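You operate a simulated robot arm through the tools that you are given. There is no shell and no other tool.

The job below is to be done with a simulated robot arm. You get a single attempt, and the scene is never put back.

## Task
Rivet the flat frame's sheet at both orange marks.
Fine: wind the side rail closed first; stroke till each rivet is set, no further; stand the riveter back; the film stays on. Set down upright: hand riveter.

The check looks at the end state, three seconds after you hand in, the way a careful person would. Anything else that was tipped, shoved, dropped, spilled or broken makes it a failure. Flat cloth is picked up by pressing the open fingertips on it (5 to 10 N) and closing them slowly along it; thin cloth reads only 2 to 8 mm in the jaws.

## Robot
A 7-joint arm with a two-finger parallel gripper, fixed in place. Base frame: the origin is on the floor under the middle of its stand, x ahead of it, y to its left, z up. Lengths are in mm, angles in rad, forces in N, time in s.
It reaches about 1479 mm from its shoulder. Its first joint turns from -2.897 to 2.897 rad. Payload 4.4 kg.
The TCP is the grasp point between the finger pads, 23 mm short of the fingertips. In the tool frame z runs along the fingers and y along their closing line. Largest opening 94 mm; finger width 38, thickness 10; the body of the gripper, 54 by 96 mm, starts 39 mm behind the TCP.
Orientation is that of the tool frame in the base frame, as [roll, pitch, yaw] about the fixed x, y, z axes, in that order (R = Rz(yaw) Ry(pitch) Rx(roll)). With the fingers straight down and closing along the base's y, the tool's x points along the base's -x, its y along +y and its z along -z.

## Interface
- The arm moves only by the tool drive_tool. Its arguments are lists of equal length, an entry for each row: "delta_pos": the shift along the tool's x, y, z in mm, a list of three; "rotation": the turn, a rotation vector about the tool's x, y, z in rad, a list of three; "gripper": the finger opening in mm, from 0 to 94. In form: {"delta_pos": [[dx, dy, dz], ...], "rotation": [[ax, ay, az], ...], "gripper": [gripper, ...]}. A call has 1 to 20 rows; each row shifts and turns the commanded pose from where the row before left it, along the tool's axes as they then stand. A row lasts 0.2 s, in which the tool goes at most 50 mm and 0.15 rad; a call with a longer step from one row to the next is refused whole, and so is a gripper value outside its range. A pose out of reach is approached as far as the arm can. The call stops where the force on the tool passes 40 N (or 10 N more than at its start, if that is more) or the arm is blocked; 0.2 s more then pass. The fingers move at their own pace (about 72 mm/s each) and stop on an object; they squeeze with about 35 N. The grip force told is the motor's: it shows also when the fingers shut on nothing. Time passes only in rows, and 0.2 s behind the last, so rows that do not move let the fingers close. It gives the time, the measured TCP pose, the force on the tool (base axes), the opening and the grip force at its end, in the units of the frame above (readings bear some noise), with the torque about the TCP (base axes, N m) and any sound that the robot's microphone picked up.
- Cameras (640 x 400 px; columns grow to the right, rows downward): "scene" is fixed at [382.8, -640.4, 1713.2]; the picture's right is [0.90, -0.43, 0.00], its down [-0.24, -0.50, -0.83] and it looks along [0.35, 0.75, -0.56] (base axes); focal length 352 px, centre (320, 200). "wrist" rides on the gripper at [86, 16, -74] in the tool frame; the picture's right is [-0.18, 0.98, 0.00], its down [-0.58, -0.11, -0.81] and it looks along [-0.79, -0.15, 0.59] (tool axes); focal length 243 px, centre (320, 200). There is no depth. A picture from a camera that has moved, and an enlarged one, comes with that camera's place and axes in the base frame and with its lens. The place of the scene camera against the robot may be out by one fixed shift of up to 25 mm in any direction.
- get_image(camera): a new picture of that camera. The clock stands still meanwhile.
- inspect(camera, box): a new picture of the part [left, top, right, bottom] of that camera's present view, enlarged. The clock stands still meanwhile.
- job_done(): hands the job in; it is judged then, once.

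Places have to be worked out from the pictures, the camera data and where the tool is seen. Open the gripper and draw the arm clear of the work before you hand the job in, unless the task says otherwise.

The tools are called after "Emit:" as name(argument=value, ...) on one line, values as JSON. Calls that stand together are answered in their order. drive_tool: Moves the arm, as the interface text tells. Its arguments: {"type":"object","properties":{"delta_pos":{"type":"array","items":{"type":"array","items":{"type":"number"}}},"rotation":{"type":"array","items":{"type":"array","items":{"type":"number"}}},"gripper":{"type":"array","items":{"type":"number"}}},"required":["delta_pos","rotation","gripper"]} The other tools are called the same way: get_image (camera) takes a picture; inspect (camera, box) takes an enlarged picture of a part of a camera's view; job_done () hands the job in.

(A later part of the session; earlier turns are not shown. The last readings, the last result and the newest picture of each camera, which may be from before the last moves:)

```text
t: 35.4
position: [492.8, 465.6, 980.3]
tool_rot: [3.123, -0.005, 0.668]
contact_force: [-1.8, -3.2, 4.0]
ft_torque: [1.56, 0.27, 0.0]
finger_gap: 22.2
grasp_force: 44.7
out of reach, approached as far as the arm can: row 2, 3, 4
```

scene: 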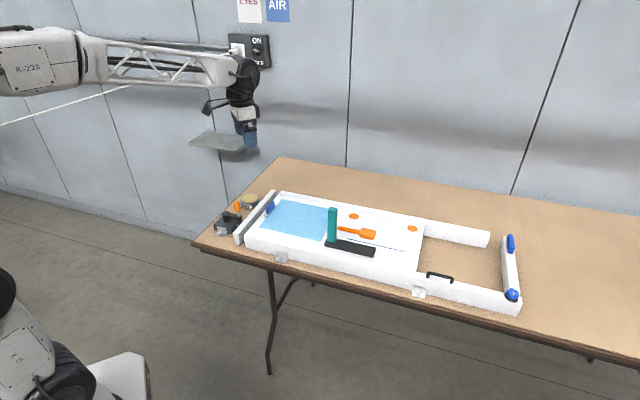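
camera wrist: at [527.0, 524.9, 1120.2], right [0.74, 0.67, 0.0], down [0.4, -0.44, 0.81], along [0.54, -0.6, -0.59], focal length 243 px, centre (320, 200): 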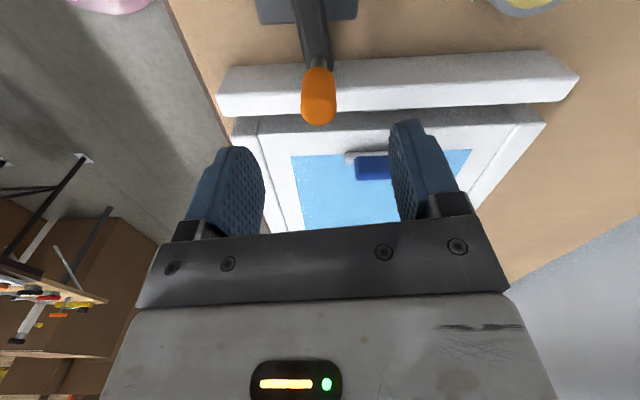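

The wrist limit is reached at yaw ≈0.67. I open the fingers and rise off the knob to rewind the wrist.

Emit:
drive_tool(delta_pos=[[0, 0, 0], [0, 0, 0], [0, 0, -30], [0, 0, -40], [0, 0, 0]], rotation=[[0, 0, 0], [0, 0, 0], [0, 0, 0], [0, 0, 0], [0, 0, 0]], gripper=[60, 60, 60, 60, 60])

Emit:
get_image(camera="wrist")

Emit:
inspect(camera="scene", box=[200, 150, 300, 250])

```text
t: 36.6
position: [492.7, 468.6, 1050.9]
tool_rot: [3.122, -0.002, 0.667]
contact_force: [0.4, 0.0, -0.5]
ft_torque: [0.0, 0.02, 0.01]
finger_gap: 60.1
grasp_force: 0.1
```

```text
taken
camera wrist: at [569.0, 510.0, 1126.3], right [0.46, -0.89, 0.02], down [-0.54, -0.26, 0.8], along [-0.71, -0.38, -0.6], focal length 243 px, centre (320, 200)
```

wrist: 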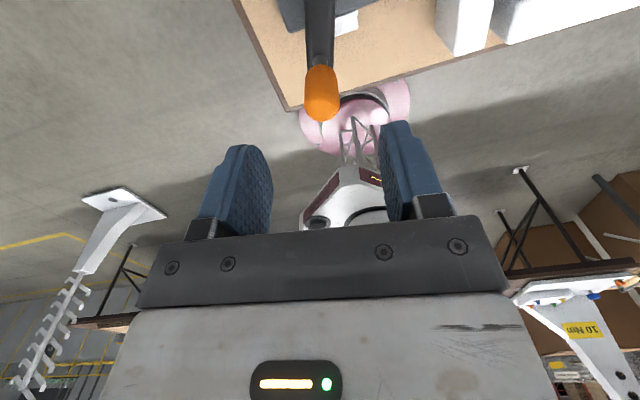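

```text
4.00 times, centred on (250, 200) of scene
camera zoom: at [382.8, -640.4, 1713.2], right [0.9, -0.43, 0.0], down [-0.24, -0.5, -0.83], along [0.35, 0.75, -0.56], focal length 1408 px, centre (600, 200)
```

zoom: 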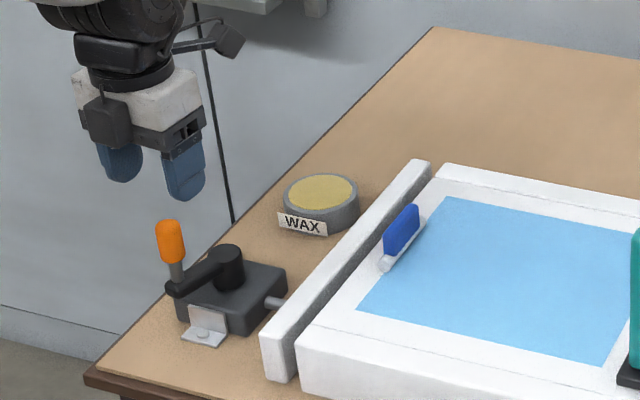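

The knob stands at about (493,467), φ≈253°. I unwind the wrist by about 3.3 rad in the air above it.

Emit:
drive_tool(delta_pos=[[0, 0, 0], [0, 0, 0], [0, 0, 0], [0, 0, 0], [0, 0, 0], [0, 0, 0], [0, 0, 0], [0, 0, 0], [0, 0, 0], [0, 0, 0], [0, 0, 0], [0, 0, 0], [0, 0, 0], [0, 0, 0], [0, 0, 0], [0, 0, 0], [0, 0, 0], [0, 0, 0], [0, 0, 0], [0, 0, 0]], rotation=[[0, 0, 0.148], [0, 0, 0.148], [0, 0, 0.148], [0, 0, 0.148], [0, 0, 0.148], [0, 0, 0.148], [0, 0, 0.148], [0, 0, 0.148], [0, 0, 0.148], [0, 0, 0.148], [0, 0, 0.148], [0, 0, 0.148], [0, 0, 0.148], [0, 0, 0.148], [0, 0, 0.148], [0, 0, 0.148], [0, 0, 0.148], [0, 0, 0.148], [0, 0, 0.148], [0, 0, 0.148]], gripper=[60, 60, 60, 60, 60, 60, 60, 60, 60, 60, 60, 60, 60, 60, 60, 60, 60, 60, 60, 60])

```text
t: 40.8
position: [491.8, 465.7, 1049.7]
tool_rot: [-3.123, -0.002, -2.297]
contact_force: [0.8, 0.2, 0.0]
ft_torque: [0.02, 0.03, 0.0]
finger_gap: 59.9
grasp_force: 0.1
```

I remove the small roll offset, finish the turn to yaw −2.65 and look before descending.

Emit:
drive_tool(delta_pos=[[0, 0, 0], [0, 0, 0], [0, 0, 0], [-1.9, 0.4, 0], [0, 0, 0]], rotation=[[-0.0186, 0, 0], [0, 0, 0.119], [0, 0, 0.119], [0, 0, 0.118], [0, 0, 0]], gripper=[60, 60, 60, 60, 60])

Emit:
inspect(camera="wrist", box=[230, 20, 410, 200])

```text
t: 42.0
position: [491.5, 468.0, 1051.8]
tool_rot: [3.141, -0.001, -2.652]
contact_force: [-0.3, 1.1, 0.7]
ft_torque: [-0.01, 0.02, -0.01]
finger_gap: 59.9
grasp_force: 0.1
```

```text
2.22 times, centred on (320, 110) of wrist
camera zoom: at [408.6, 441.6, 1126.7], right [-0.3, 0.95, 0.0], down [0.56, 0.18, 0.81], along [0.77, 0.24, -0.59], focal length 539 px, centre (320, 400)
```

zoom: 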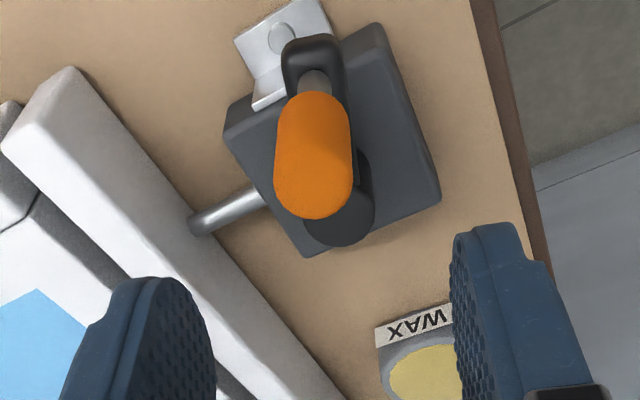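

The knob centre is within 2 mm of the TCP. I trim, descend and close on it again.

Emit:
drive_tool(delta_pos=[[1, -2, 26], [0, 0, 26], [0, 0, 26], [0, 0, 0], [0, 0, 0], [0, 0, 0], [0, 0, 0]], rotation=[[0, 0, 0], [0, 0, 0], [0, 0, 0], [0, 0, 0], [0, 0, 0], [0, 0, 0], [0, 0, 0]], gripper=[60, 60, 60, 40, 20, 15, 15])

```text
t: 43.6
position: [491.4, 464.7, 973.3]
tool_rot: [-3.141, -0.003, -2.651]
contact_force: [2.8, 1.4, -7.0]
ft_torque: [1.13, -0.45, -0.01]
finger_gap: 22.4
grasp_force: 44.6
```

Gripped well. I continue counter-clockwise with ten steps of 0.14 rad.

Emit:
drive_tool(delta_pos=[[-0.55, -7.8, 0], [-0.55, -7.8, 0], [-0.55, -7.8, 0], [-0.55, -7.8, 0], [-0.55, -7.8, 0], [-0.55, -7.8, 0], [-0.55, -7.8, 0], [-0.55, -7.8, 0], [0, 0, 0]], rotation=[[0, 0, -0.14], [0, 0, -0.14], [0, 0, -0.14], [0, 0, -0.14], [0, 0, -0.14], [0, 0, -0.14], [0, 0, -0.14], [0, 0, -0.14], [0, 0, 0]], gripper=[15, 15, 15, 15, 15, 15, 15, 15, 15])

Emit:
inspect(camera="scene", box=[230, 200, 280, 250])

```text
t: 45.6
position: [543.7, 437.2, 975.1]
tool_rot: [-3.141, -0.002, -1.531]
contact_force: [-4.2, 35.5, -7.4]
ft_torque: [0.06, -1.16, -0.01]
finger_gap: 22.0
grasp_force: 45.5
```

```text
8.00 times, centred on (255, 225) of scene
camera zoom: at [382.8, -640.4, 1713.2], right [0.9, -0.43, 0.0], down [-0.24, -0.5, -0.83], along [0.35, 0.75, -0.56], focal length 2815 px, centre (840, 0)
```

zoom: 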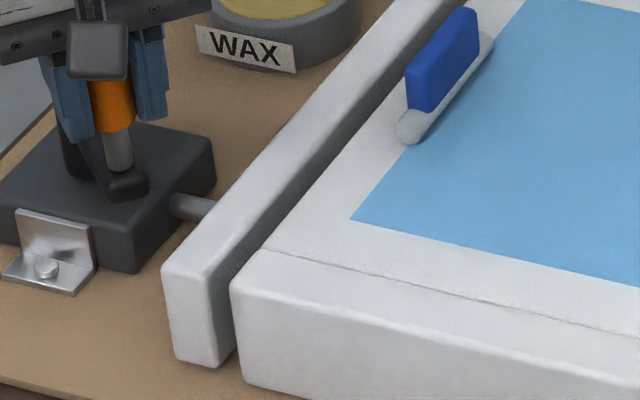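

The rail keeps closing. A 35 N inward reading says I'm slightly outside the circle here, so I trim 0.8 mm inward and continue.

Emit:
drive_tool(delta_pos=[[-0.8, 0, 0], [-0.54, -7.7, 0], [-0.54, -7.7, 0], [-0.54, -7.7, 0], [-0.54, -7.7, 0], [-0.54, -7.7, 0], [-0.54, -7.7, 0], [0, 0, 0]], rotation=[[0, 0, 0], [0, 0, -0.14], [0, 0, -0.14], [0, 0, -0.14], [0, 0, -0.14], [0, 0, -0.14], [0, 0, -0.14], [0, 0, 0]], gripper=[15, 15, 15, 15, 15, 15, 15, 15])

Emit:
inspect(camera="scene", box=[230, 200, 280, 250])

```text
t: 47.4
position: [583.6, 457.8, 974.0]
tool_rot: [-3.141, 0.001, -0.687]
contact_force: [-27.9, 22.7, 5.3]
ft_torque: [0.19, -0.15, 0.03]
finger_gap: 21.3
grasp_force: 45.1
```

```text
8.00 times, centred on (255, 225) of scene
camera zoom: at [382.8, -640.4, 1713.2], right [0.9, -0.43, 0.0], down [-0.24, -0.5, -0.83], along [0.35, 0.75, -0.56], focal length 2815 px, centre (840, 0)
```

zoom: 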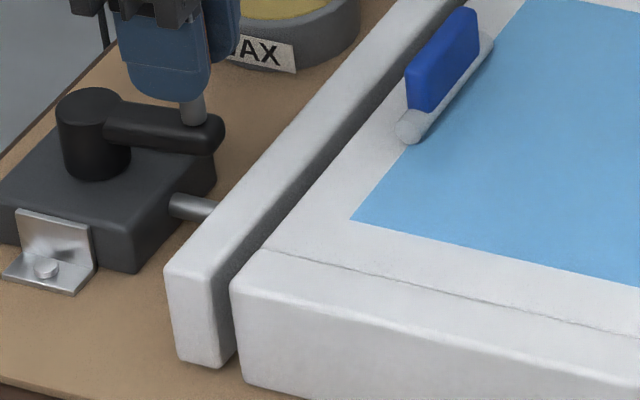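

Gap is now about 10 px of the original 28. I trim 0.8 mm inward and use the remaining wrist range.

Emit:
drive_tool(delta_pos=[[-0.8, 0, 0], [-0.54, -7.7, 0], [-0.54, -7.7, 0], [-0.54, -7.7, 0], [-0.54, -7.7, 0], [-0.54, -7.7, 0], [-0.54, -7.7, 0], [-0.54, -7.7, 0], [-0.54, -7.7, 0], [0, 0, 0]], rotation=[[0, 0, 0], [0, 0, -0.14], [0, 0, -0.14], [0, 0, -0.14], [0, 0, -0.14], [0, 0, -0.14], [0, 0, -0.14], [0, 0, -0.14], [0, 0, -0.14], [0, 0, 0]], gripper=[15, 15, 15, 15, 15, 15, 15, 15, 15, 15])

Emit:
inspect(camera="scene", box=[230, 200, 280, 250])

```text
t: 49.6
position: [592.1, 515.8, 973.0]
tool_rot: [-3.14, -0.001, 0.431]
contact_force: [-27.5, -14.7, 15.3]
ft_torque: [0.22, 0.48, 0.03]
finger_gap: 21.8
grasp_force: 44.8
```

```text
8.00 times, centred on (255, 225) of scene
camera zoom: at [382.8, -640.4, 1713.2], right [0.9, -0.43, 0.0], down [-0.24, -0.5, -0.83], along [0.35, 0.75, -0.56], focal length 2815 px, centre (840, 0)
```

zoom: 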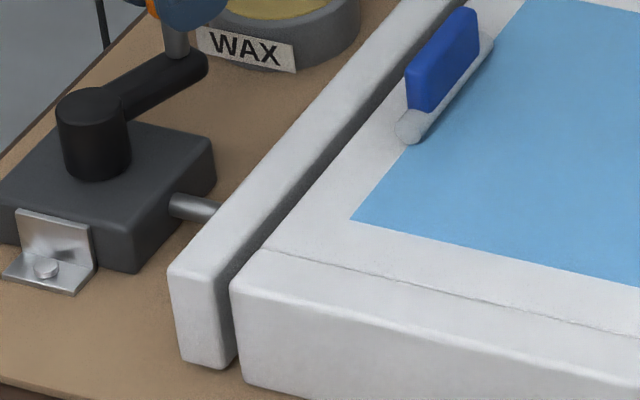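

The crank is at about 430° in total and the wrist is near its limit again. I release, rise and unwind by half a turn.

Emit:
drive_tool(delta_pos=[[0, 0, 0], [0, 0, 0], [0, 0, -35], [0, 0, -40], [0, 0, 0], [0, 0, 0], [0, 0, 0], [0, 0, 0], [0, 0, 0], [0, 0, 0], [0, 0, 0], [0, 0, 0], [0, 0, 0], [0, 0, 0], [0, 0, 0], [0, 0, 0], [0, 0, 0], [0, 0, 0], [0, 0, 0], [0, 0, 0]], rotation=[[0, 0, 0], [0, 0, 0], [0, 0, 0], [0, 0, 0], [0, 0, 0.148], [0, 0, 0.148], [0, 0, 0.148], [0, 0, 0.148], [0, 0, 0.148], [0, 0, 0.148], [0, 0, 0.148], [0, 0, 0.148], [0, 0, 0.148], [0, 0, 0.148], [0, 0, 0.148], [0, 0, 0.148], [0, 0, 0.148], [0, 0, 0.148], [0, 0, 0.148], [0, 0, 0.148]], gripper=[60, 60, 60, 60, 60, 60, 60, 60, 60, 60, 60, 60, 60, 60, 60, 60, 60, 60, 60, 60])

Emit:
drive_tool(delta_pos=[[0, 0, 0], [0, 0, 0], [0, 0, 0], [0, 0, 0], [0, 0, 0], [0, 0, 0]], rotation=[[0, 0, 0.148], [0, 0, 0.148], [0, 0, 0.148], [0, 0, 0.148], [0, 0, 0.18], [0, 0, 0]], gripper=[60, 60, 60, 60, 60, 60])

Emit:
inspect(camera="wrist", box=[230, 20, 410, 200])

```text
t: 53.8
position: [592.3, 516.0, 1047.0]
tool_rot: [-3.141, -0.002, -1.939]
contact_force: [-0.3, -0.1, -0.3]
ft_torque: [0.0, 0.04, -0.03]
finger_gap: 60.0
grasp_force: 0.0
```

```text
refused: row 5 steps farther than a row can; nothing moved
```

```text
2.22 times, centred on (320, 110) of wrist
camera zoom: at [546.5, 441.1, 1122.5], right [-0.85, 0.53, 0.0], down [0.31, 0.5, 0.81], along [0.43, 0.68, -0.59], focal length 539 px, centre (320, 400)
```

zoom: 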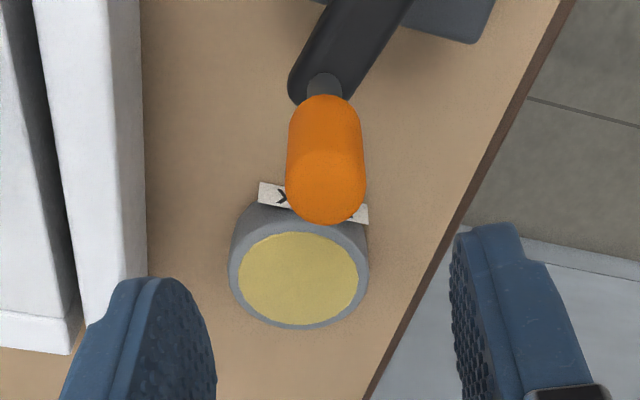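

One row was too large, so nothing moved in that call. I unwind the remaining 0.77 rad, trim 2 mm, descend and close again.

Emit:
drive_tool(delta_pos=[[0, 0, 0], [0, 0, 0], [0, 0, 0], [0, 0, 0], [0, 0, 0], [0, 0, 0], [2, 0.5, 25], [0, 0, 25], [0, 0, 24], [0, 0, 0], [0, 0, 0], [0, 0, 0], [0, 0, 0]], rotation=[[0, 0, 0.128], [0, 0, 0.128], [0, 0, 0.128], [0, 0, 0.128], [0, 0, 0.127], [0, 0, 0.127], [0, 0, 0], [0, 0, 0], [0, 0, 0], [0, 0, 0], [0, 0, 0], [0, 0, 0], [0, 0, 0]], gripper=[60, 60, 60, 60, 60, 60, 60, 60, 60, 40, 20, 15, 15])

```text
t: 56.6
position: [589.7, 516.5, 972.4]
tool_rot: [-3.141, 0.0, -2.704]
contact_force: [0.7, 1.1, -2.9]
ft_torque: [0.91, -1.02, -0.01]
finger_gap: 21.9
grasp_force: 45.6
```

Gripped again. I wind on in smaller batches, since the rail should touch the frame in roughly 140°.

Emit:
drive_tool(delta_pos=[[0.54, 7.7, 0], [0.54, 7.7, 0], [0.54, 7.7, 0], [0.54, 7.7, 0], [0.54, 7.7, 0], [0.54, 7.7, 0], [0.54, 7.7, 0], [0.54, 7.7, 0], [0, 0, 0]], rotation=[[0, 0, -0.14], [0, 0, -0.14], [0, 0, -0.14], [0, 0, -0.14], [0, 0, -0.14], [0, 0, -0.14], [0, 0, -0.14], [0, 0, -0.14], [0, 0, 0]], gripper=[15, 15, 15, 15, 15, 15, 15, 15, 15])

Emit:
inspect(camera="scene", box=[230, 200, 280, 250])

```text
t: 58.6
position: [540.9, 547.0, 972.9]
tool_rot: [3.14, -0.002, -1.585]
contact_force: [1.6, -35.1, -7.3]
ft_torque: [-0.27, -1.61, 0.02]
finger_gap: 22.0
grasp_force: 44.9
```

```text
8.00 times, centred on (255, 225) of scene
camera zoom: at [382.8, -640.4, 1713.2], right [0.9, -0.43, 0.0], down [-0.24, -0.5, -0.83], along [0.35, 0.75, -0.56], focal length 2815 px, centre (840, 0)
```

zoom: 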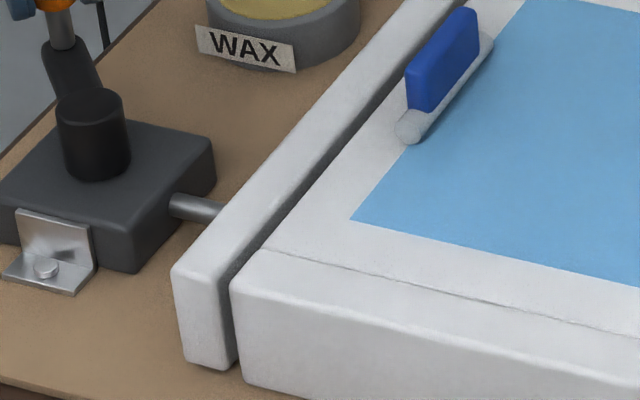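

Only a small gap is left. I trim 1 mm inward and go on.

Emit:
drive_tool(delta_pos=[[1, 0, 0], [0.54, 7.7, 0], [0.54, 7.7, 0], [0.54, 7.7, 0], [0.54, 7.7, 0], [0.54, 7.7, 0], [0, 0, 0]], rotation=[[0, 0, 0], [0, 0, -0.14], [0, 0, -0.14], [0, 0, -0.14], [0, 0, -0.14], [0, 0, -0.14], [0, 0, 0]], gripper=[15, 15, 15, 15, 15, 15, 15])

Emit:
inspect(camera="scene", box=[230, 200, 280, 250])

```text
t: 60.2
position: [504.2, 533.6, 973.3]
tool_rot: [3.141, 0.0, -0.883]
contact_force: [14.1, -14.5, -21.6]
ft_torque: [0.34, -0.56, -0.01]
finger_gap: 21.8
grasp_force: 45.2
```

```text
8.00 times, centred on (255, 225) of scene
camera zoom: at [382.8, -640.4, 1713.2], right [0.9, -0.43, 0.0], down [-0.24, -0.5, -0.83], along [0.35, 0.75, -0.56], focal length 2815 px, centre (840, 0)
```

zoom: 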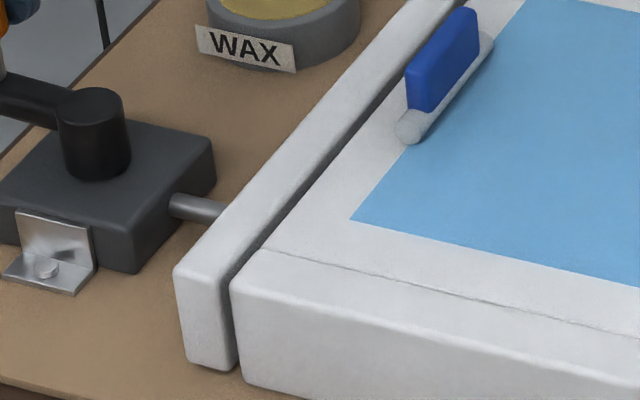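

A thin gap remains; I continue until the rail contacts or the crank resists.

Emit:
drive_tool(delta_pos=[[0.54, 7.7, -0.5], [0.54, 7.7, 0], [0.54, 7.7, 0], [0.54, 7.7, 0], [0.54, 7.7, 0], [0, 0, 0]], rotation=[[0, 0, -0.14], [0, 0, -0.14], [0, 0, -0.14], [0, 0, -0.14], [0, 0, -0.14], [0, 0, 0]], gripper=[15, 15, 15, 15, 15, 15])

Emit:
inspect(camera="scene", box=[230, 200, 280, 250])

```text
t: 61.6
position: [485.4, 502.2, 973.4]
tool_rot: [3.139, 0.0, -0.184]
contact_force: [22.8, -3.4, -25.2]
ft_torque: [0.75, 0.15, -0.03]
finger_gap: 21.7
grasp_force: 45.3
```

```text
8.00 times, centred on (255, 225) of scene
camera zoom: at [382.8, -640.4, 1713.2], right [0.9, -0.43, 0.0], down [-0.24, -0.5, -0.83], along [0.35, 0.75, -0.56], focal length 2815 px, centre (840, 0)
```

zoom: 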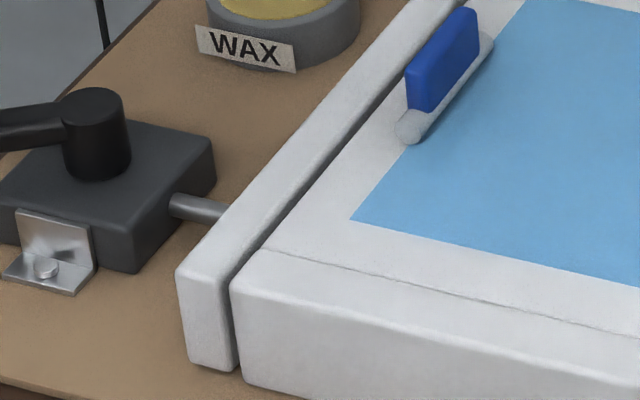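

Still closing smoothly at about 574° of crank. I continue up to the wrist limit.

Emit:
drive_tool(delta_pos=[[1.0, 7.7, -0.5], [0.54, 7.7, 0], [0.54, 7.7, 0], [0.54, 7.7, 0], [0, 0, 0]], rotation=[[0, 0, -0.14], [0, 0, -0.14], [0, 0, -0.14], [0, 0, -0.14], [0, 0, 0]], gripper=[15, 15, 15, 15, 15])

Emit:
inspect(camera="scene", box=[230, 200, 280, 250])

Emit:
inspect(camera="scene", box=[245, 215, 270, 240])

```text
t: 62.8
position: [488.7, 470.3, 974.3]
tool_rot: [3.141, 0.004, 0.377]
contact_force: [-16.0, -5.8, -32.2]
ft_torque: [1.01, 0.59, 0.01]
finger_gap: 21.9
grasp_force: 45.1
```

```text
8.00 times, centred on (255, 225) of scene
camera zoom: at [382.8, -640.4, 1713.2], right [0.9, -0.43, 0.0], down [-0.24, -0.5, -0.83], along [0.35, 0.75, -0.56], focal length 2815 px, centre (840, 0)
```

zoom: 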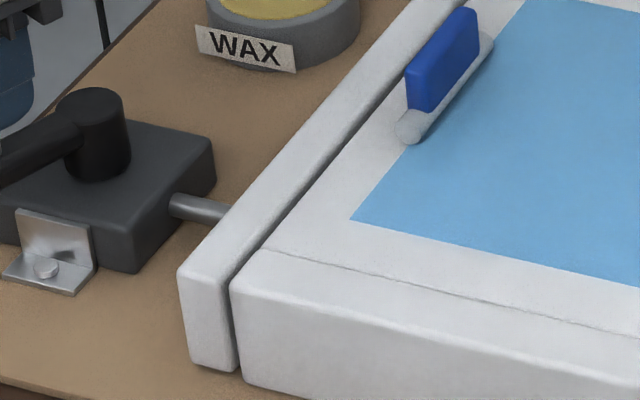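

```text
16.00 times, centred on (258, 228) of scene
camera zoom: at [382.8, -640.4, 1713.2], right [0.9, -0.43, 0.0], down [-0.24, -0.5, -0.83], along [0.35, 0.75, -0.56], focal length 5630 px, centre (1320, -240)
```

zoom: 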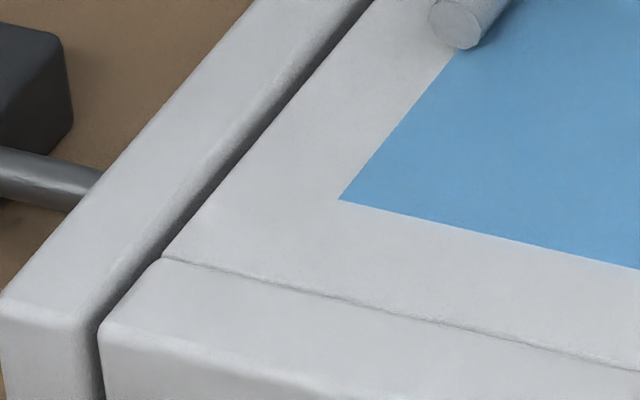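

A gap of a couple of millimetres is still visible, so I regrip again: release, rise and unwind the wrist.

Emit:
drive_tool(delta_pos=[[0, 0, 0], [0, 0, 0], [0, 0, -35], [0, 0, -40], [0, 0, 0], [0, 0, 0], [0, 0, 0], [0, 0, 0], [0, 0, 0], [0, 0, 0], [0, 0, 0], [0, 0, 0], [0, 0, 0], [0, 0, 0], [0, 0, 0], [0, 0, 0], [0, 0, 0], [0, 0, 0], [0, 0, 0], [0, 0, 0]], rotation=[[0, 0, 0], [0, 0, 0], [0, 0, 0], [0, 0, 0], [0, 0, 0.148], [0, 0, 0.148], [0, 0, 0.148], [0, 0, 0.148], [0, 0, 0.148], [0, 0, 0.148], [0, 0, 0.148], [0, 0, 0.148], [0, 0, 0.148], [0, 0, 0.148], [0, 0, 0.148], [0, 0, 0.148], [0, 0, 0.148], [0, 0, 0.148], [0, 0, 0.148], [0, 0, 0.148]], gripper=[60, 60, 60, 60, 60, 60, 60, 60, 60, 60, 60, 60, 60, 60, 60, 60, 60, 60, 60, 60])

Emit:
drive_tool(delta_pos=[[0, 0, 0], [0, 0, 0], [0, 0, 0], [0, 0, 0], [0, 0, 0], [0, 0, 0], [0, 0, 0]], rotation=[[0, 0, 0.13], [0, 0, 0.13], [0, 0, 0.13], [0, 0, 0.13], [0, 0, 0.128], [0, 0, 0.126], [0, 0, 0]], gripper=[60, 60, 60, 60, 60, 60, 60])

Emit:
inspect(camera="wrist", box=[230, 20, 410, 200])

Emit:
get_image(camera="wrist")

```text
t: 67.0
position: [488.6, 470.8, 1050.6]
tool_rot: [3.141, 0.0, -1.995]
contact_force: [-0.5, 0.1, 0.9]
ft_torque: [0.0, -0.01, 0.0]
finger_gap: 60.0
grasp_force: 0.0
```

```text
t: 68.6
position: [488.9, 469.9, 1051.3]
tool_rot: [-3.141, 0.001, -2.769]
contact_force: [-0.5, 0.6, -0.7]
ft_torque: [0.03, -0.01, 0.05]
finger_gap: 60.2
grasp_force: 0.0
```

```text
2.22 times, centred on (320, 110) of wrist
camera zoom: at [402.8, 454.4, 1125.2], right [-0.19, 0.98, 0.0], down [0.58, 0.11, 0.81], along [0.79, 0.15, -0.59], focal length 539 px, centre (320, 400)
```

zoom: 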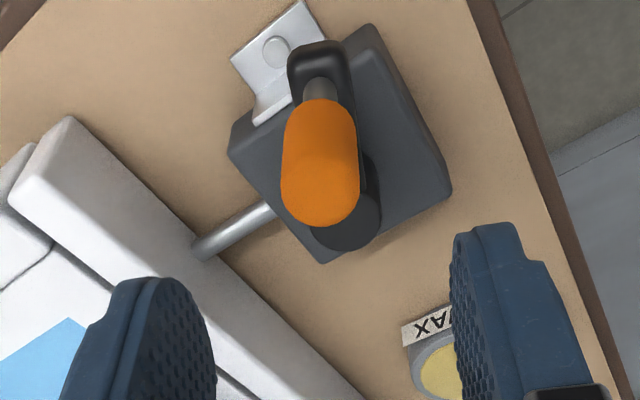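

```text
taken
camera wrist: at [402.8, 454.4, 1125.2], right [-0.19, 0.98, 0.0], down [0.58, 0.11, 0.81], along [0.79, 0.15, -0.59], focal length 243 px, centre (320, 200)
```

wrist: 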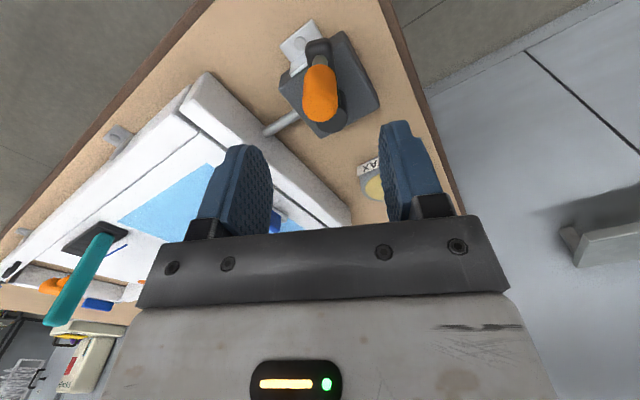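

The knob is under the TCP again. I descend, close and continue winding.

Emit:
drive_tool(delta_pos=[[0, 0, 26], [0, 0, 26], [0, 0, 26], [0, 0, 0], [0, 0, 0], [0, 0, 0], [0, 0, 0], [-0.54, -7.7, 0], [-0.54, -7.7, 0], [-0.54, -7.7, 0], [-0.54, -7.7, 0], [0, 0, 0]], rotation=[[0, 0, 0], [0, 0, 0], [0, 0, 0], [0, 0, 0], [0, 0, 0], [0, 0, 0], [0, 0, 0], [0, 0, -0.14], [0, 0, -0.14], [0, 0, -0.14], [0, 0, -0.14], [0, 0, 0]], gripper=[60, 60, 60, 40, 20, 15, 15, 15, 15, 15, 15, 15])

Emit:
inspect(camera="scene", box=[245, 215, 270, 240])

```text
t: 71.2
position: [508.3, 447.5, 973.8]
tool_rot: [-3.141, 0.001, -2.206]
contact_force: [19.1, 31.3, -2.1]
ft_torque: [0.6, 0.77, -0.04]
finger_gap: 21.6
grasp_force: 44.9
```

```text
16.00 times, centred on (258, 228) of scene
camera zoom: at [382.8, -640.4, 1713.2], right [0.9, -0.43, 0.0], down [-0.24, -0.5, -0.83], along [0.35, 0.75, -0.56], focal length 5630 px, centre (1320, -240)
```

zoom: 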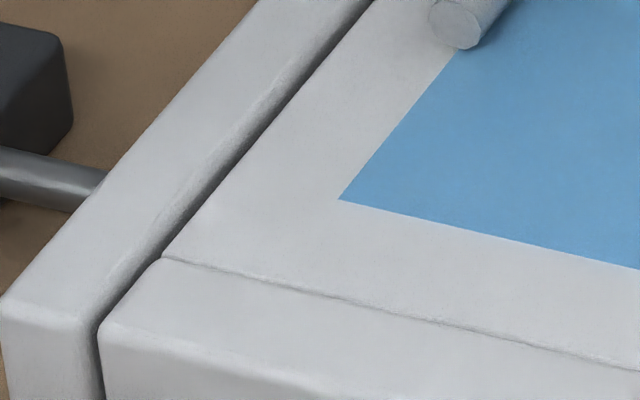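

The rail is still moving in (rod end shifted about 1.4 mm). I trim inward and continue.

Emit:
drive_tool(delta_pos=[[-1, 0, 0], [-0.54, -7.6, 0], [-0.54, -7.6, 0], [-0.54, -7.6, 0], [-0.54, -7.6, 0], [-0.54, -7.6, 0], [0, 0, 0]], rotation=[[0, 0, 0], [0, 0, -0.14], [0, 0, -0.14], [0, 0, -0.14], [0, 0, -0.14], [0, 0, -0.14], [0, 0, 0]], gripper=[15, 15, 15, 15, 15, 15, 15])

Emit:
inspect(camera="scene", box=[245, 215, 270, 240])

```text
t: 72.8
position: [545.0, 436.8, 972.1]
tool_rot: [3.141, 0.001, -1.505]
contact_force: [-0.3, -8.8, 35.8]
ft_torque: [-0.06, 0.25, 0.01]
finger_gap: 22.0
grasp_force: 45.2
```

```text
16.00 times, centred on (258, 228) of scene
camera zoom: at [382.8, -640.4, 1713.2], right [0.9, -0.43, 0.0], down [-0.24, -0.5, -0.83], along [0.35, 0.75, -0.56], focal length 5630 px, centre (1320, -240)
```

zoom: 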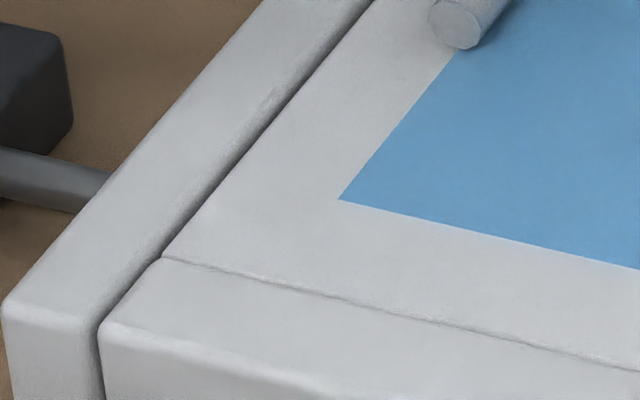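

Almost touching. I relieve the vertical force and continue a few steps, watching for resistance.

Emit:
drive_tool(delta_pos=[[0.2, 0, -0.8], [-0.54, -7.6, 0], [-0.54, -7.6, 0], [-0.54, -7.6, 0], [-0.54, -7.6, 0], [0, 0, 0]], rotation=[[0, 0, 0], [0, 0, -0.14], [0, 0, -0.14], [0, 0, -0.14], [0, 0, -0.14], [0, 0, 0]], gripper=[15, 15, 15, 15, 15, 15])

Emit:
inspect(camera="scene", box=[245, 215, 270, 240])

```text
t: 74.2
position: [572.1, 446.8, 973.1]
tool_rot: [-3.141, 0.001, -0.947]
contact_force: [-18.0, 20.0, 9.8]
ft_torque: [-0.23, -0.62, 0.04]
finger_gap: 21.8
grasp_force: 45.3
```

```text
16.00 times, centred on (258, 228) of scene
camera zoom: at [382.8, -640.4, 1713.2], right [0.9, -0.43, 0.0], down [-0.24, -0.5, -0.83], along [0.35, 0.75, -0.56], focal length 5630 px, centre (1320, -240)
```

zoom: 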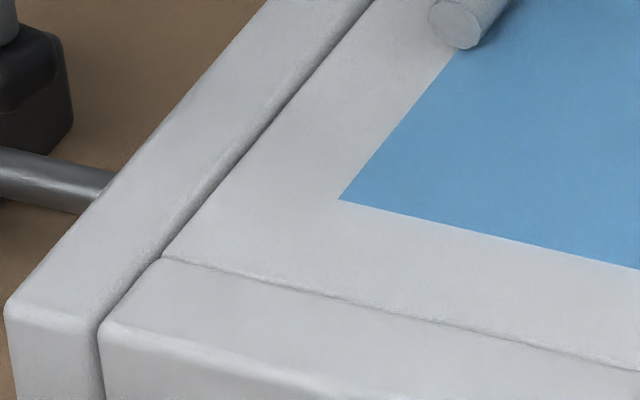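

Total crank turn is about 711°, with contact apparently due at about two turns. I go on in small steps.

Emit:
drive_tool(delta_pos=[[-0.7, -3.8, 0], [-0.14, -3.8, 0], [-0.14, -3.8, 0], [-0.14, -3.8, 0], [0, 0, 0]], rotation=[[0, 0, -0.07], [0, 0, -0.07], [0, 0, -0.07], [0, 0, -0.07], [0, 0, 0]], gripper=[15, 15, 15, 15, 15])

Emit:
inspect(camera="scene", box=[245, 215, 270, 240])

```text
t: 75.0
position: [580.2, 453.0, 973.0]
tool_rot: [3.135, -0.001, -0.741]
contact_force: [-12.8, -10.5, 6.3]
ft_torque: [1.23, -0.81, -0.02]
finger_gap: 21.7
grasp_force: 44.8
stopped in row 4: the force on the tool passed its limit at 57 N (the readings are from after the stop); the commanded pose is now the measured one
```

```text
16.00 times, centred on (258, 228) of scene
camera zoom: at [382.8, -640.4, 1713.2], right [0.9, -0.43, 0.0], down [-0.24, -0.5, -0.83], along [0.35, 0.75, -0.56], focal length 5630 px, centre (1320, -240)
```

zoom: 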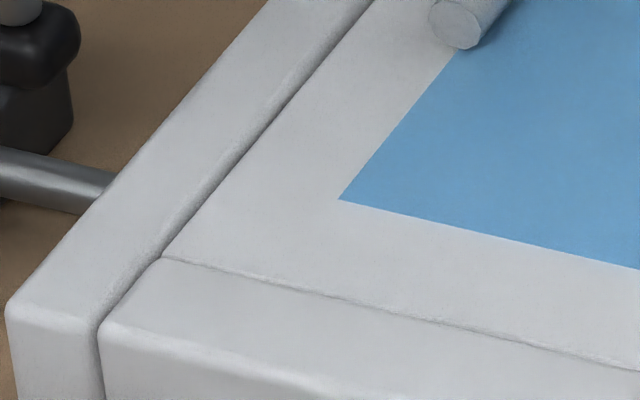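

The crank came up hard against its stop at 720° (57 N) and the rail lies against the frame. I release, rise and verify the closed rail.

Emit:
drive_tool(delta_pos=[[0, 0, 0], [0, 0, 0], [0, 0, -35], [0, 0, -40], [0, 0, -40], [0, 0, 0]], rotation=[[0, 0, 0], [0, 0, 0], [0, 0, 0], [0, 0, 0], [0, 0, 0], [0, 0, 0]], gripper=[60, 60, 60, 60, 60, 60])

Emit:
inspect(camera="scene", box=[205, 175, 305, 250])

```text
t: 76.4
position: [579.9, 454.9, 1085.6]
tool_rot: [3.135, -0.001, -0.74]
contact_force: [0.9, 0.4, 0.2]
ft_torque: [-0.02, 0.0, -0.04]
finger_gap: 59.9
grasp_force: 0.1
```

```text
5.33 times, centred on (255, 212) of scene
camera zoom: at [382.8, -640.4, 1713.2], right [0.9, -0.43, 0.0], down [-0.24, -0.5, -0.83], along [0.35, 0.75, -0.56], focal length 1877 px, centre (667, 133)
```

zoom: 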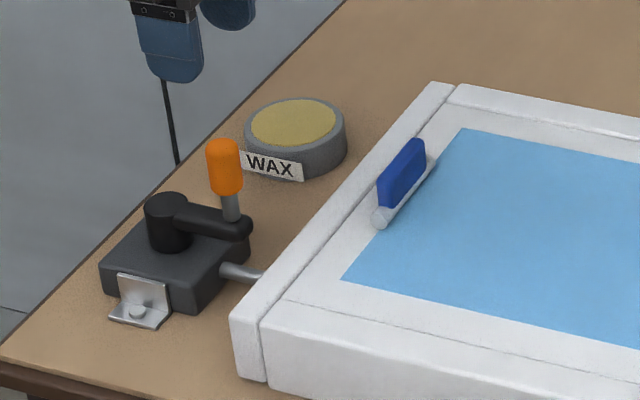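

The rail is closed and the crank undisturbed. Next I go above the riveter's post with the tool axes along the frame, closing line across the post's narrow side (v).

Emit:
drive_tool(delta_pos=[[0, 0, -48], [0, 0, -48], [38.2, 2.8, 0], [38.2, 2.8, 0], [38.2, 2.8, 0], [38.2, 2.8, 0], [38.2, 2.8, 0], [38.2, 2.8, 0], [38.2, 2.8, 0], [38.2, 2.8, 0], [38.2, 2.8, 0], [38.2, 2.8, 0], [0, 0, 0]], rotation=[[0.0066, 0.001, 0], [0, 0, 0.045], [0, 0, 0], [0, 0, 0], [0, 0, 0], [0, 0, 0], [0, 0, 0], [0, 0, 0], [0, 0, 0], [0, 0, 0], [0, 0, 0], [0, 0, 0], [0, 0, 0]], gripper=[60, 60, 60, 60, 60, 60, 60, 60, 60, 60, 60, 60, 60])

Emit:
get_image(camera="wrist")

Emit:
inspect(camera="wrist", box=[240, 0, 400, 130])

```text
t: 79.2
position: [827.8, 164.6, 1184.5]
tool_rot: [-3.141, 0.0, -0.785]
contact_force: [0.3, 0.2, -0.2]
ft_torque: [0.0, -0.01, 0.01]
finger_gap: 60.2
grasp_force: 0.0
```

```text
taken
camera wrist: at [877.8, 92.6, 1259.6], right [-0.83, -0.56, 0.0], down [-0.33, 0.49, 0.81], along [-0.45, 0.67, -0.59], focal length 243 px, centre (320, 200)
```

wrist: 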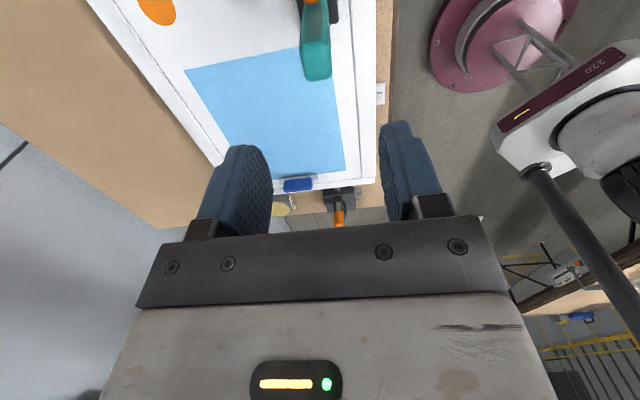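

```text
3.08 times, centred on (320, 65) of wrist
camera zoom: at [877.8, 92.6, 1259.6], right [-0.83, -0.56, 0.0], down [-0.33, 0.49, 0.81], along [-0.45, 0.67, -0.59], focal length 746 px, centre (320, 615)
```

zoom: 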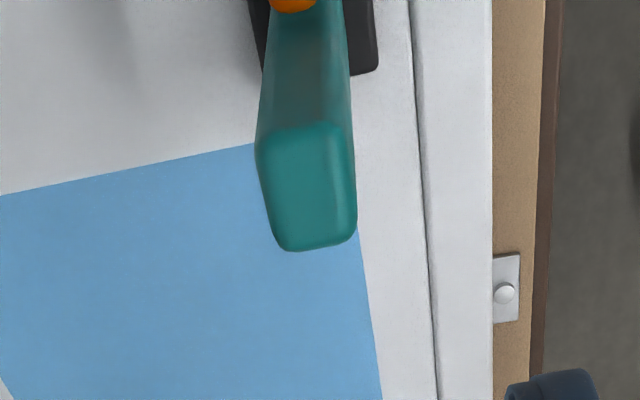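

The post's top centre is at (831,165,1067), with its sides along the frame; the foot plate runs from about 21 mm behind to 143 mm ahead of the post along +u. I trim 3 mm, descend to grip the upper 45 mm of the post above the lever, and close.

Emit:
drive_tool(delta_pos=[[2.1, -2.1, 30], [0, 0, 30], [0, 0, 30], [0, 0, 30], [0, 0, 17.5], [0, 0, 0], [0, 0, 0], [0, 0, 0], [0, 0, 0], [0, 0, 0]], rotation=[[0, 0, 0], [0, 0, 0], [0, 0, 0], [0, 0, 0], [0, 0, 0], [0, 0, 0], [0, 0, 0], [0, 0, 0], [0, 0, 0], [0, 0, 0]], gripper=[60, 60, 60, 60, 60, 60, 40, 25, 15, 15])

Emit:
inspect(camera="scene", box=[290, 150, 430, 270])

```text
t: 81.4
position: [835.1, 166.4, 1043.5]
tool_rot: [3.14, -0.003, -0.786]
contact_force: [-1.5, -1.9, -0.3]
ft_torque: [-0.07, 0.16, -0.04]
finger_gap: 22.8
grasp_force: 34.9
```

```text
3.33 times, centred on (360, 210) of scene
camera zoom: at [382.8, -640.4, 1713.2], right [0.9, -0.43, 0.0], down [-0.24, -0.5, -0.83], along [0.35, 0.75, -0.56], focal length 1173 px, centre (187, 167)
```

zoom: 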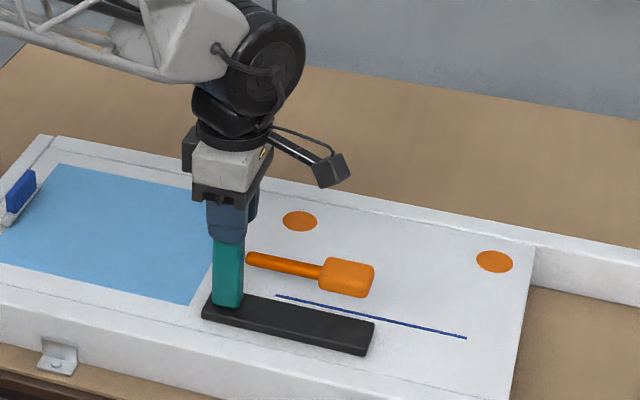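

The post is held (22.8 mm). I lift gently 40 mm and see what comes along and how heavy it is.

Emit:
drive_tool(delta_pos=[[0, 0, -5], [0, 0, -15], [0, 0, -20], [0, 0, 0], [0, 0, 0]], rotation=[[0, 0, 0], [0, 0, 0], [0, 0, 0], [0, 0, 0], [0, 0, 0]], gripper=[15, 15, 15, 15, 15])

Emit:
inspect(camera="scene", box=[290, 150, 430, 270])

```text
t: 82.6
position: [833.6, 164.7, 1087.4]
tool_rot: [-3.141, -0.001, -0.785]
contact_force: [0.1, -0.1, -7.4]
ft_torque: [0.2, 0.18, 0.0]
finger_gap: 22.9
grasp_force: 35.1
```

```text
3.33 times, centred on (360, 210) of scene
camera zoom: at [382.8, -640.4, 1713.2], right [0.9, -0.43, 0.0], down [-0.24, -0.5, -0.83], along [0.35, 0.75, -0.56], focal length 1173 px, centre (187, 167)
```

zoom: 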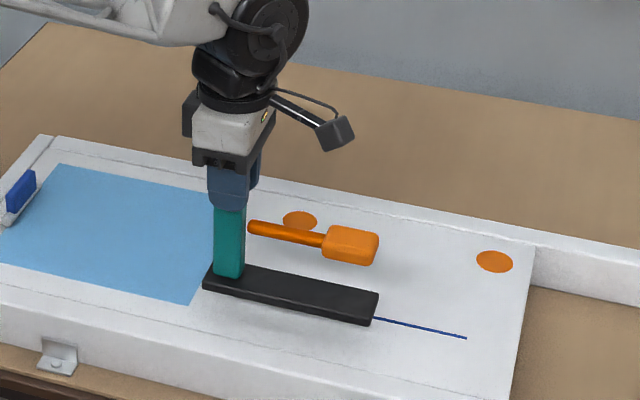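

The whole tool comes up as one piece (about 0.75 kg). To find its nose I raise it high over the free space and tilt its underside towards the scene camera.

Emit:
drive_tool(delta_pos=[[0, 0, -30], [0, 0, -30], [0, 0, -30], [0, 0, -30], [-10, 20, -30], [-10, 20, -30], [-10, 20, -30], [-10, 20, 0], [-10, 20, 0], [-10, 20, 0], [0, 0, 0]], rotation=[[0, 0, 0], [0, 0, 0], [0, 0, 0], [0, 0, 0], [0, 0, 0], [0, 0, 0], [0, 0, 0], [0, 0, 0], [0, 0, 0], [0, 0, 0], [0, 0, 0]], gripper=[15, 15, 15, 15, 15, 15, 15, 15, 15, 15, 15])

Emit:
drive_tool(delta_pos=[[0, 0, 0], [0, 0, 0], [0, 0, 0], [0, 0, 0], [0, 0, 0], [0, 0, 0], [0, 0, 0], [0, 0, 0], [0, 0, 0], [0, 0, 0], [0, 0, 0]], rotation=[[-0.13, 0, 0], [-0.13, 0, 0], [-0.13, 0, 0], [-0.13, 0, 0], [-0.13, 0, 0], [-0.13, 0, 0], [-0.13, 0, 0], [-0.13, 0, 0], [-0.13, 0, 0], [-0.13, 0, 0], [0, 0, 0]], gripper=[15, 15, 15, 15, 15, 15, 15, 15, 15, 15, 15])

Emit:
get_image(camera="scene")

```text
t: 85.0
position: [708.2, 124.2, 1294.5]
tool_rot: [3.141, -0.002, -0.785]
contact_force: [-0.6, -0.3, -7.6]
ft_torque: [0.21, 0.18, 0.02]
finger_gap: 22.8
grasp_force: 35.4
```

```text
t: 87.4
position: [683.4, 114.8, 1255.4]
tool_rot: [2.165, 0.0, -0.783]
contact_force: [0.8, 0.2, -7.7]
ft_torque: [0.59, -0.27, 0.01]
finger_gap: 22.8
grasp_force: 35.1
out of reach, approached as far as the arm can: row 7, 8, 9, 10
```

```text
taken
```

scene: 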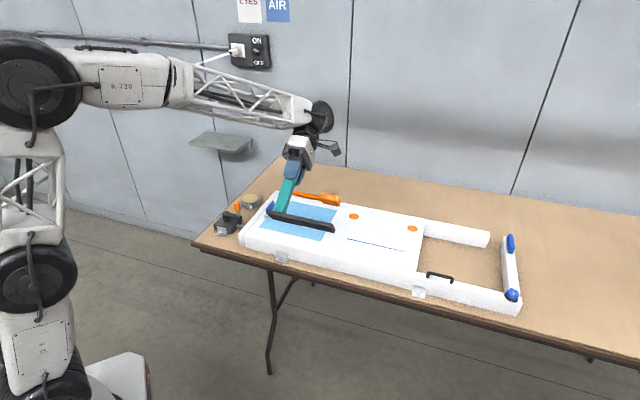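

The arm reached a tilt of about 56°. I enlarge the riveter's underside.

Emit:
inspect(camera="scene", box=[255, 165, 355, 245])

Emit:
inspect(camera="scene", box=[260, 200, 340, 240])

```text
5.00 times, centred on (305, 205) of scene
camera zoom: at [382.8, -640.4, 1713.2], right [0.9, -0.43, 0.0], down [-0.24, -0.5, -0.83], along [0.35, 0.75, -0.56], focal length 1759 px, centre (395, 175)
```

zoom: 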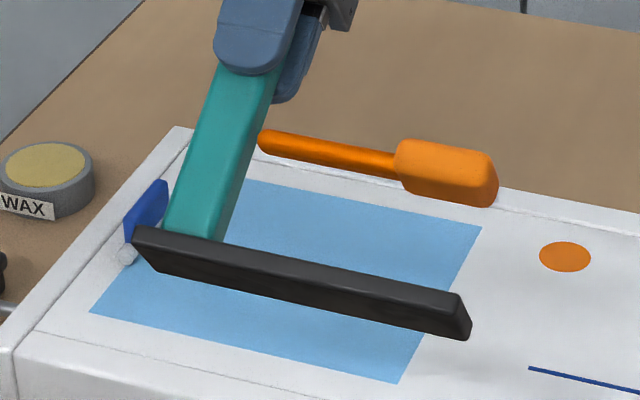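

```text
8.00 times, centred on (300, 220) of scene
camera zoom: at [382.8, -640.4, 1713.2], right [0.9, -0.43, 0.0], down [-0.24, -0.5, -0.83], along [0.35, 0.75, -0.56], focal length 2815 px, centre (480, 40)
```

zoom: 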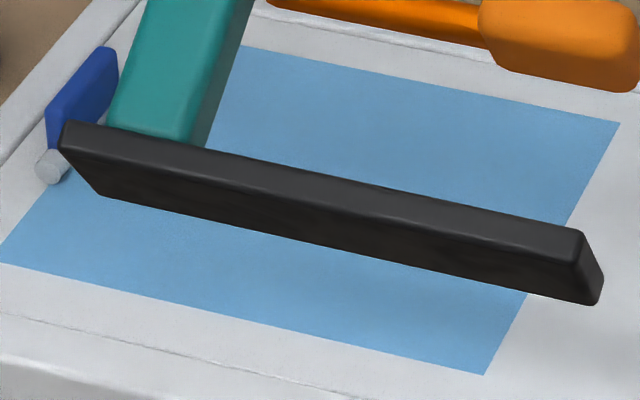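

The underside looks flat and dark. I zoom harder on both ends and the middle of the plate to look for a nose, hole or mark.

Emit:
inspect(camera="scene", box=[262, 208, 292, 228])

Emit:
inspect(camera="scene", box=[285, 212, 315, 234])

Emit:
inspect(camera="scene", box=[310, 218, 340, 240])

Emit:
inspect(camera="scene", box=[300, 188, 345, 212])

Emit:
get_image(camera="wrist")

```text
16.00 times, centred on (277, 218) of scene
camera zoom: at [382.8, -640.4, 1713.2], right [0.9, -0.43, 0.0], down [-0.24, -0.5, -0.83], along [0.35, 0.75, -0.56], focal length 5630 px, centre (1008, -88)
```

zoom: 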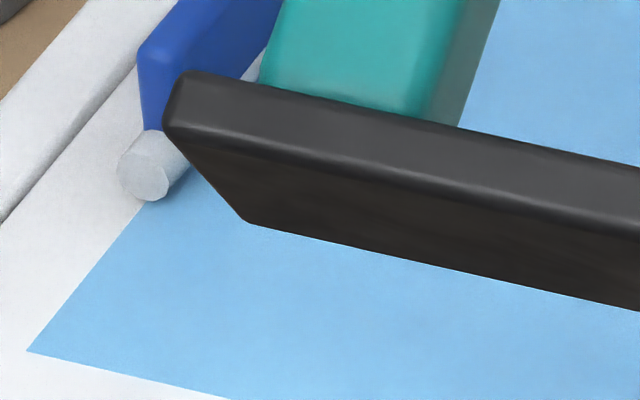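

```text
16.00 times, centred on (300, 223) of scene
camera zoom: at [382.8, -640.4, 1713.2], right [0.9, -0.43, 0.0], down [-0.24, -0.5, -0.83], along [0.35, 0.75, -0.56], focal length 5630 px, centre (640, -168)
```

zoom: 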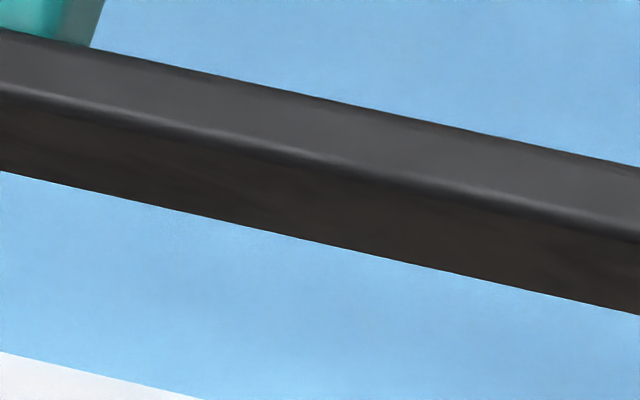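

```text
16.00 times, centred on (325, 229) of scene
camera zoom: at [382.8, -640.4, 1713.2], right [0.9, -0.43, 0.0], down [-0.24, -0.5, -0.83], along [0.35, 0.75, -0.56], focal length 5630 px, centre (240, -264)
```

zoom: 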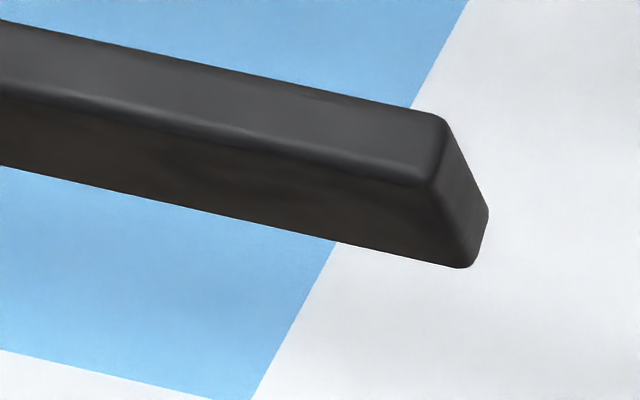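

```text
14.22 times, centred on (322, 200) of scene
camera zoom: at [382.8, -640.4, 1713.2], right [0.9, -0.43, 0.0], down [-0.24, -0.5, -0.83], along [0.35, 0.75, -0.56], focal length 5004 px, centre (284, 200)
```

zoom: 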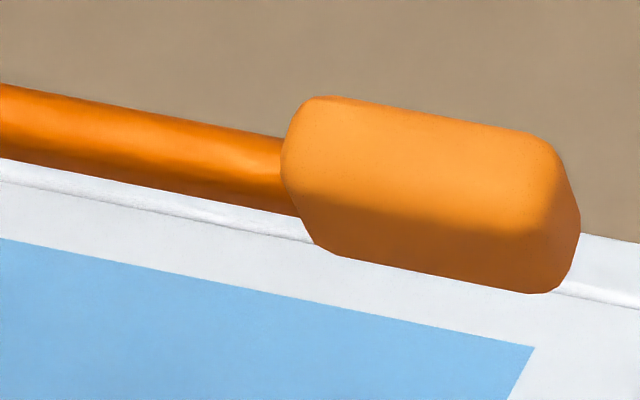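

```text
taken
camera wrist: at [782.0, 90.6, 1310.8], right [-0.52, -0.26, 0.81], down [0.1, 0.93, 0.36], along [-0.85, 0.27, -0.46], focal length 243 px, centre (320, 200)
```

wrist: 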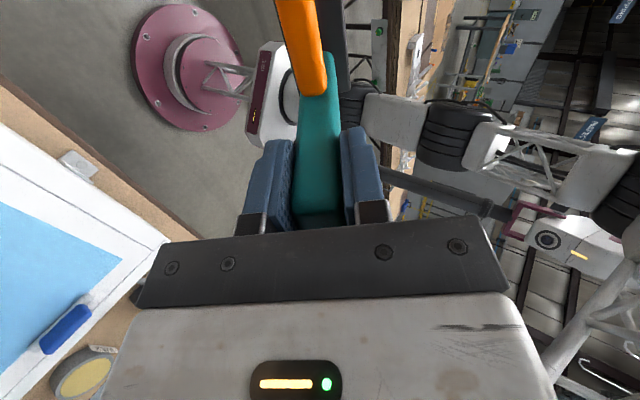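

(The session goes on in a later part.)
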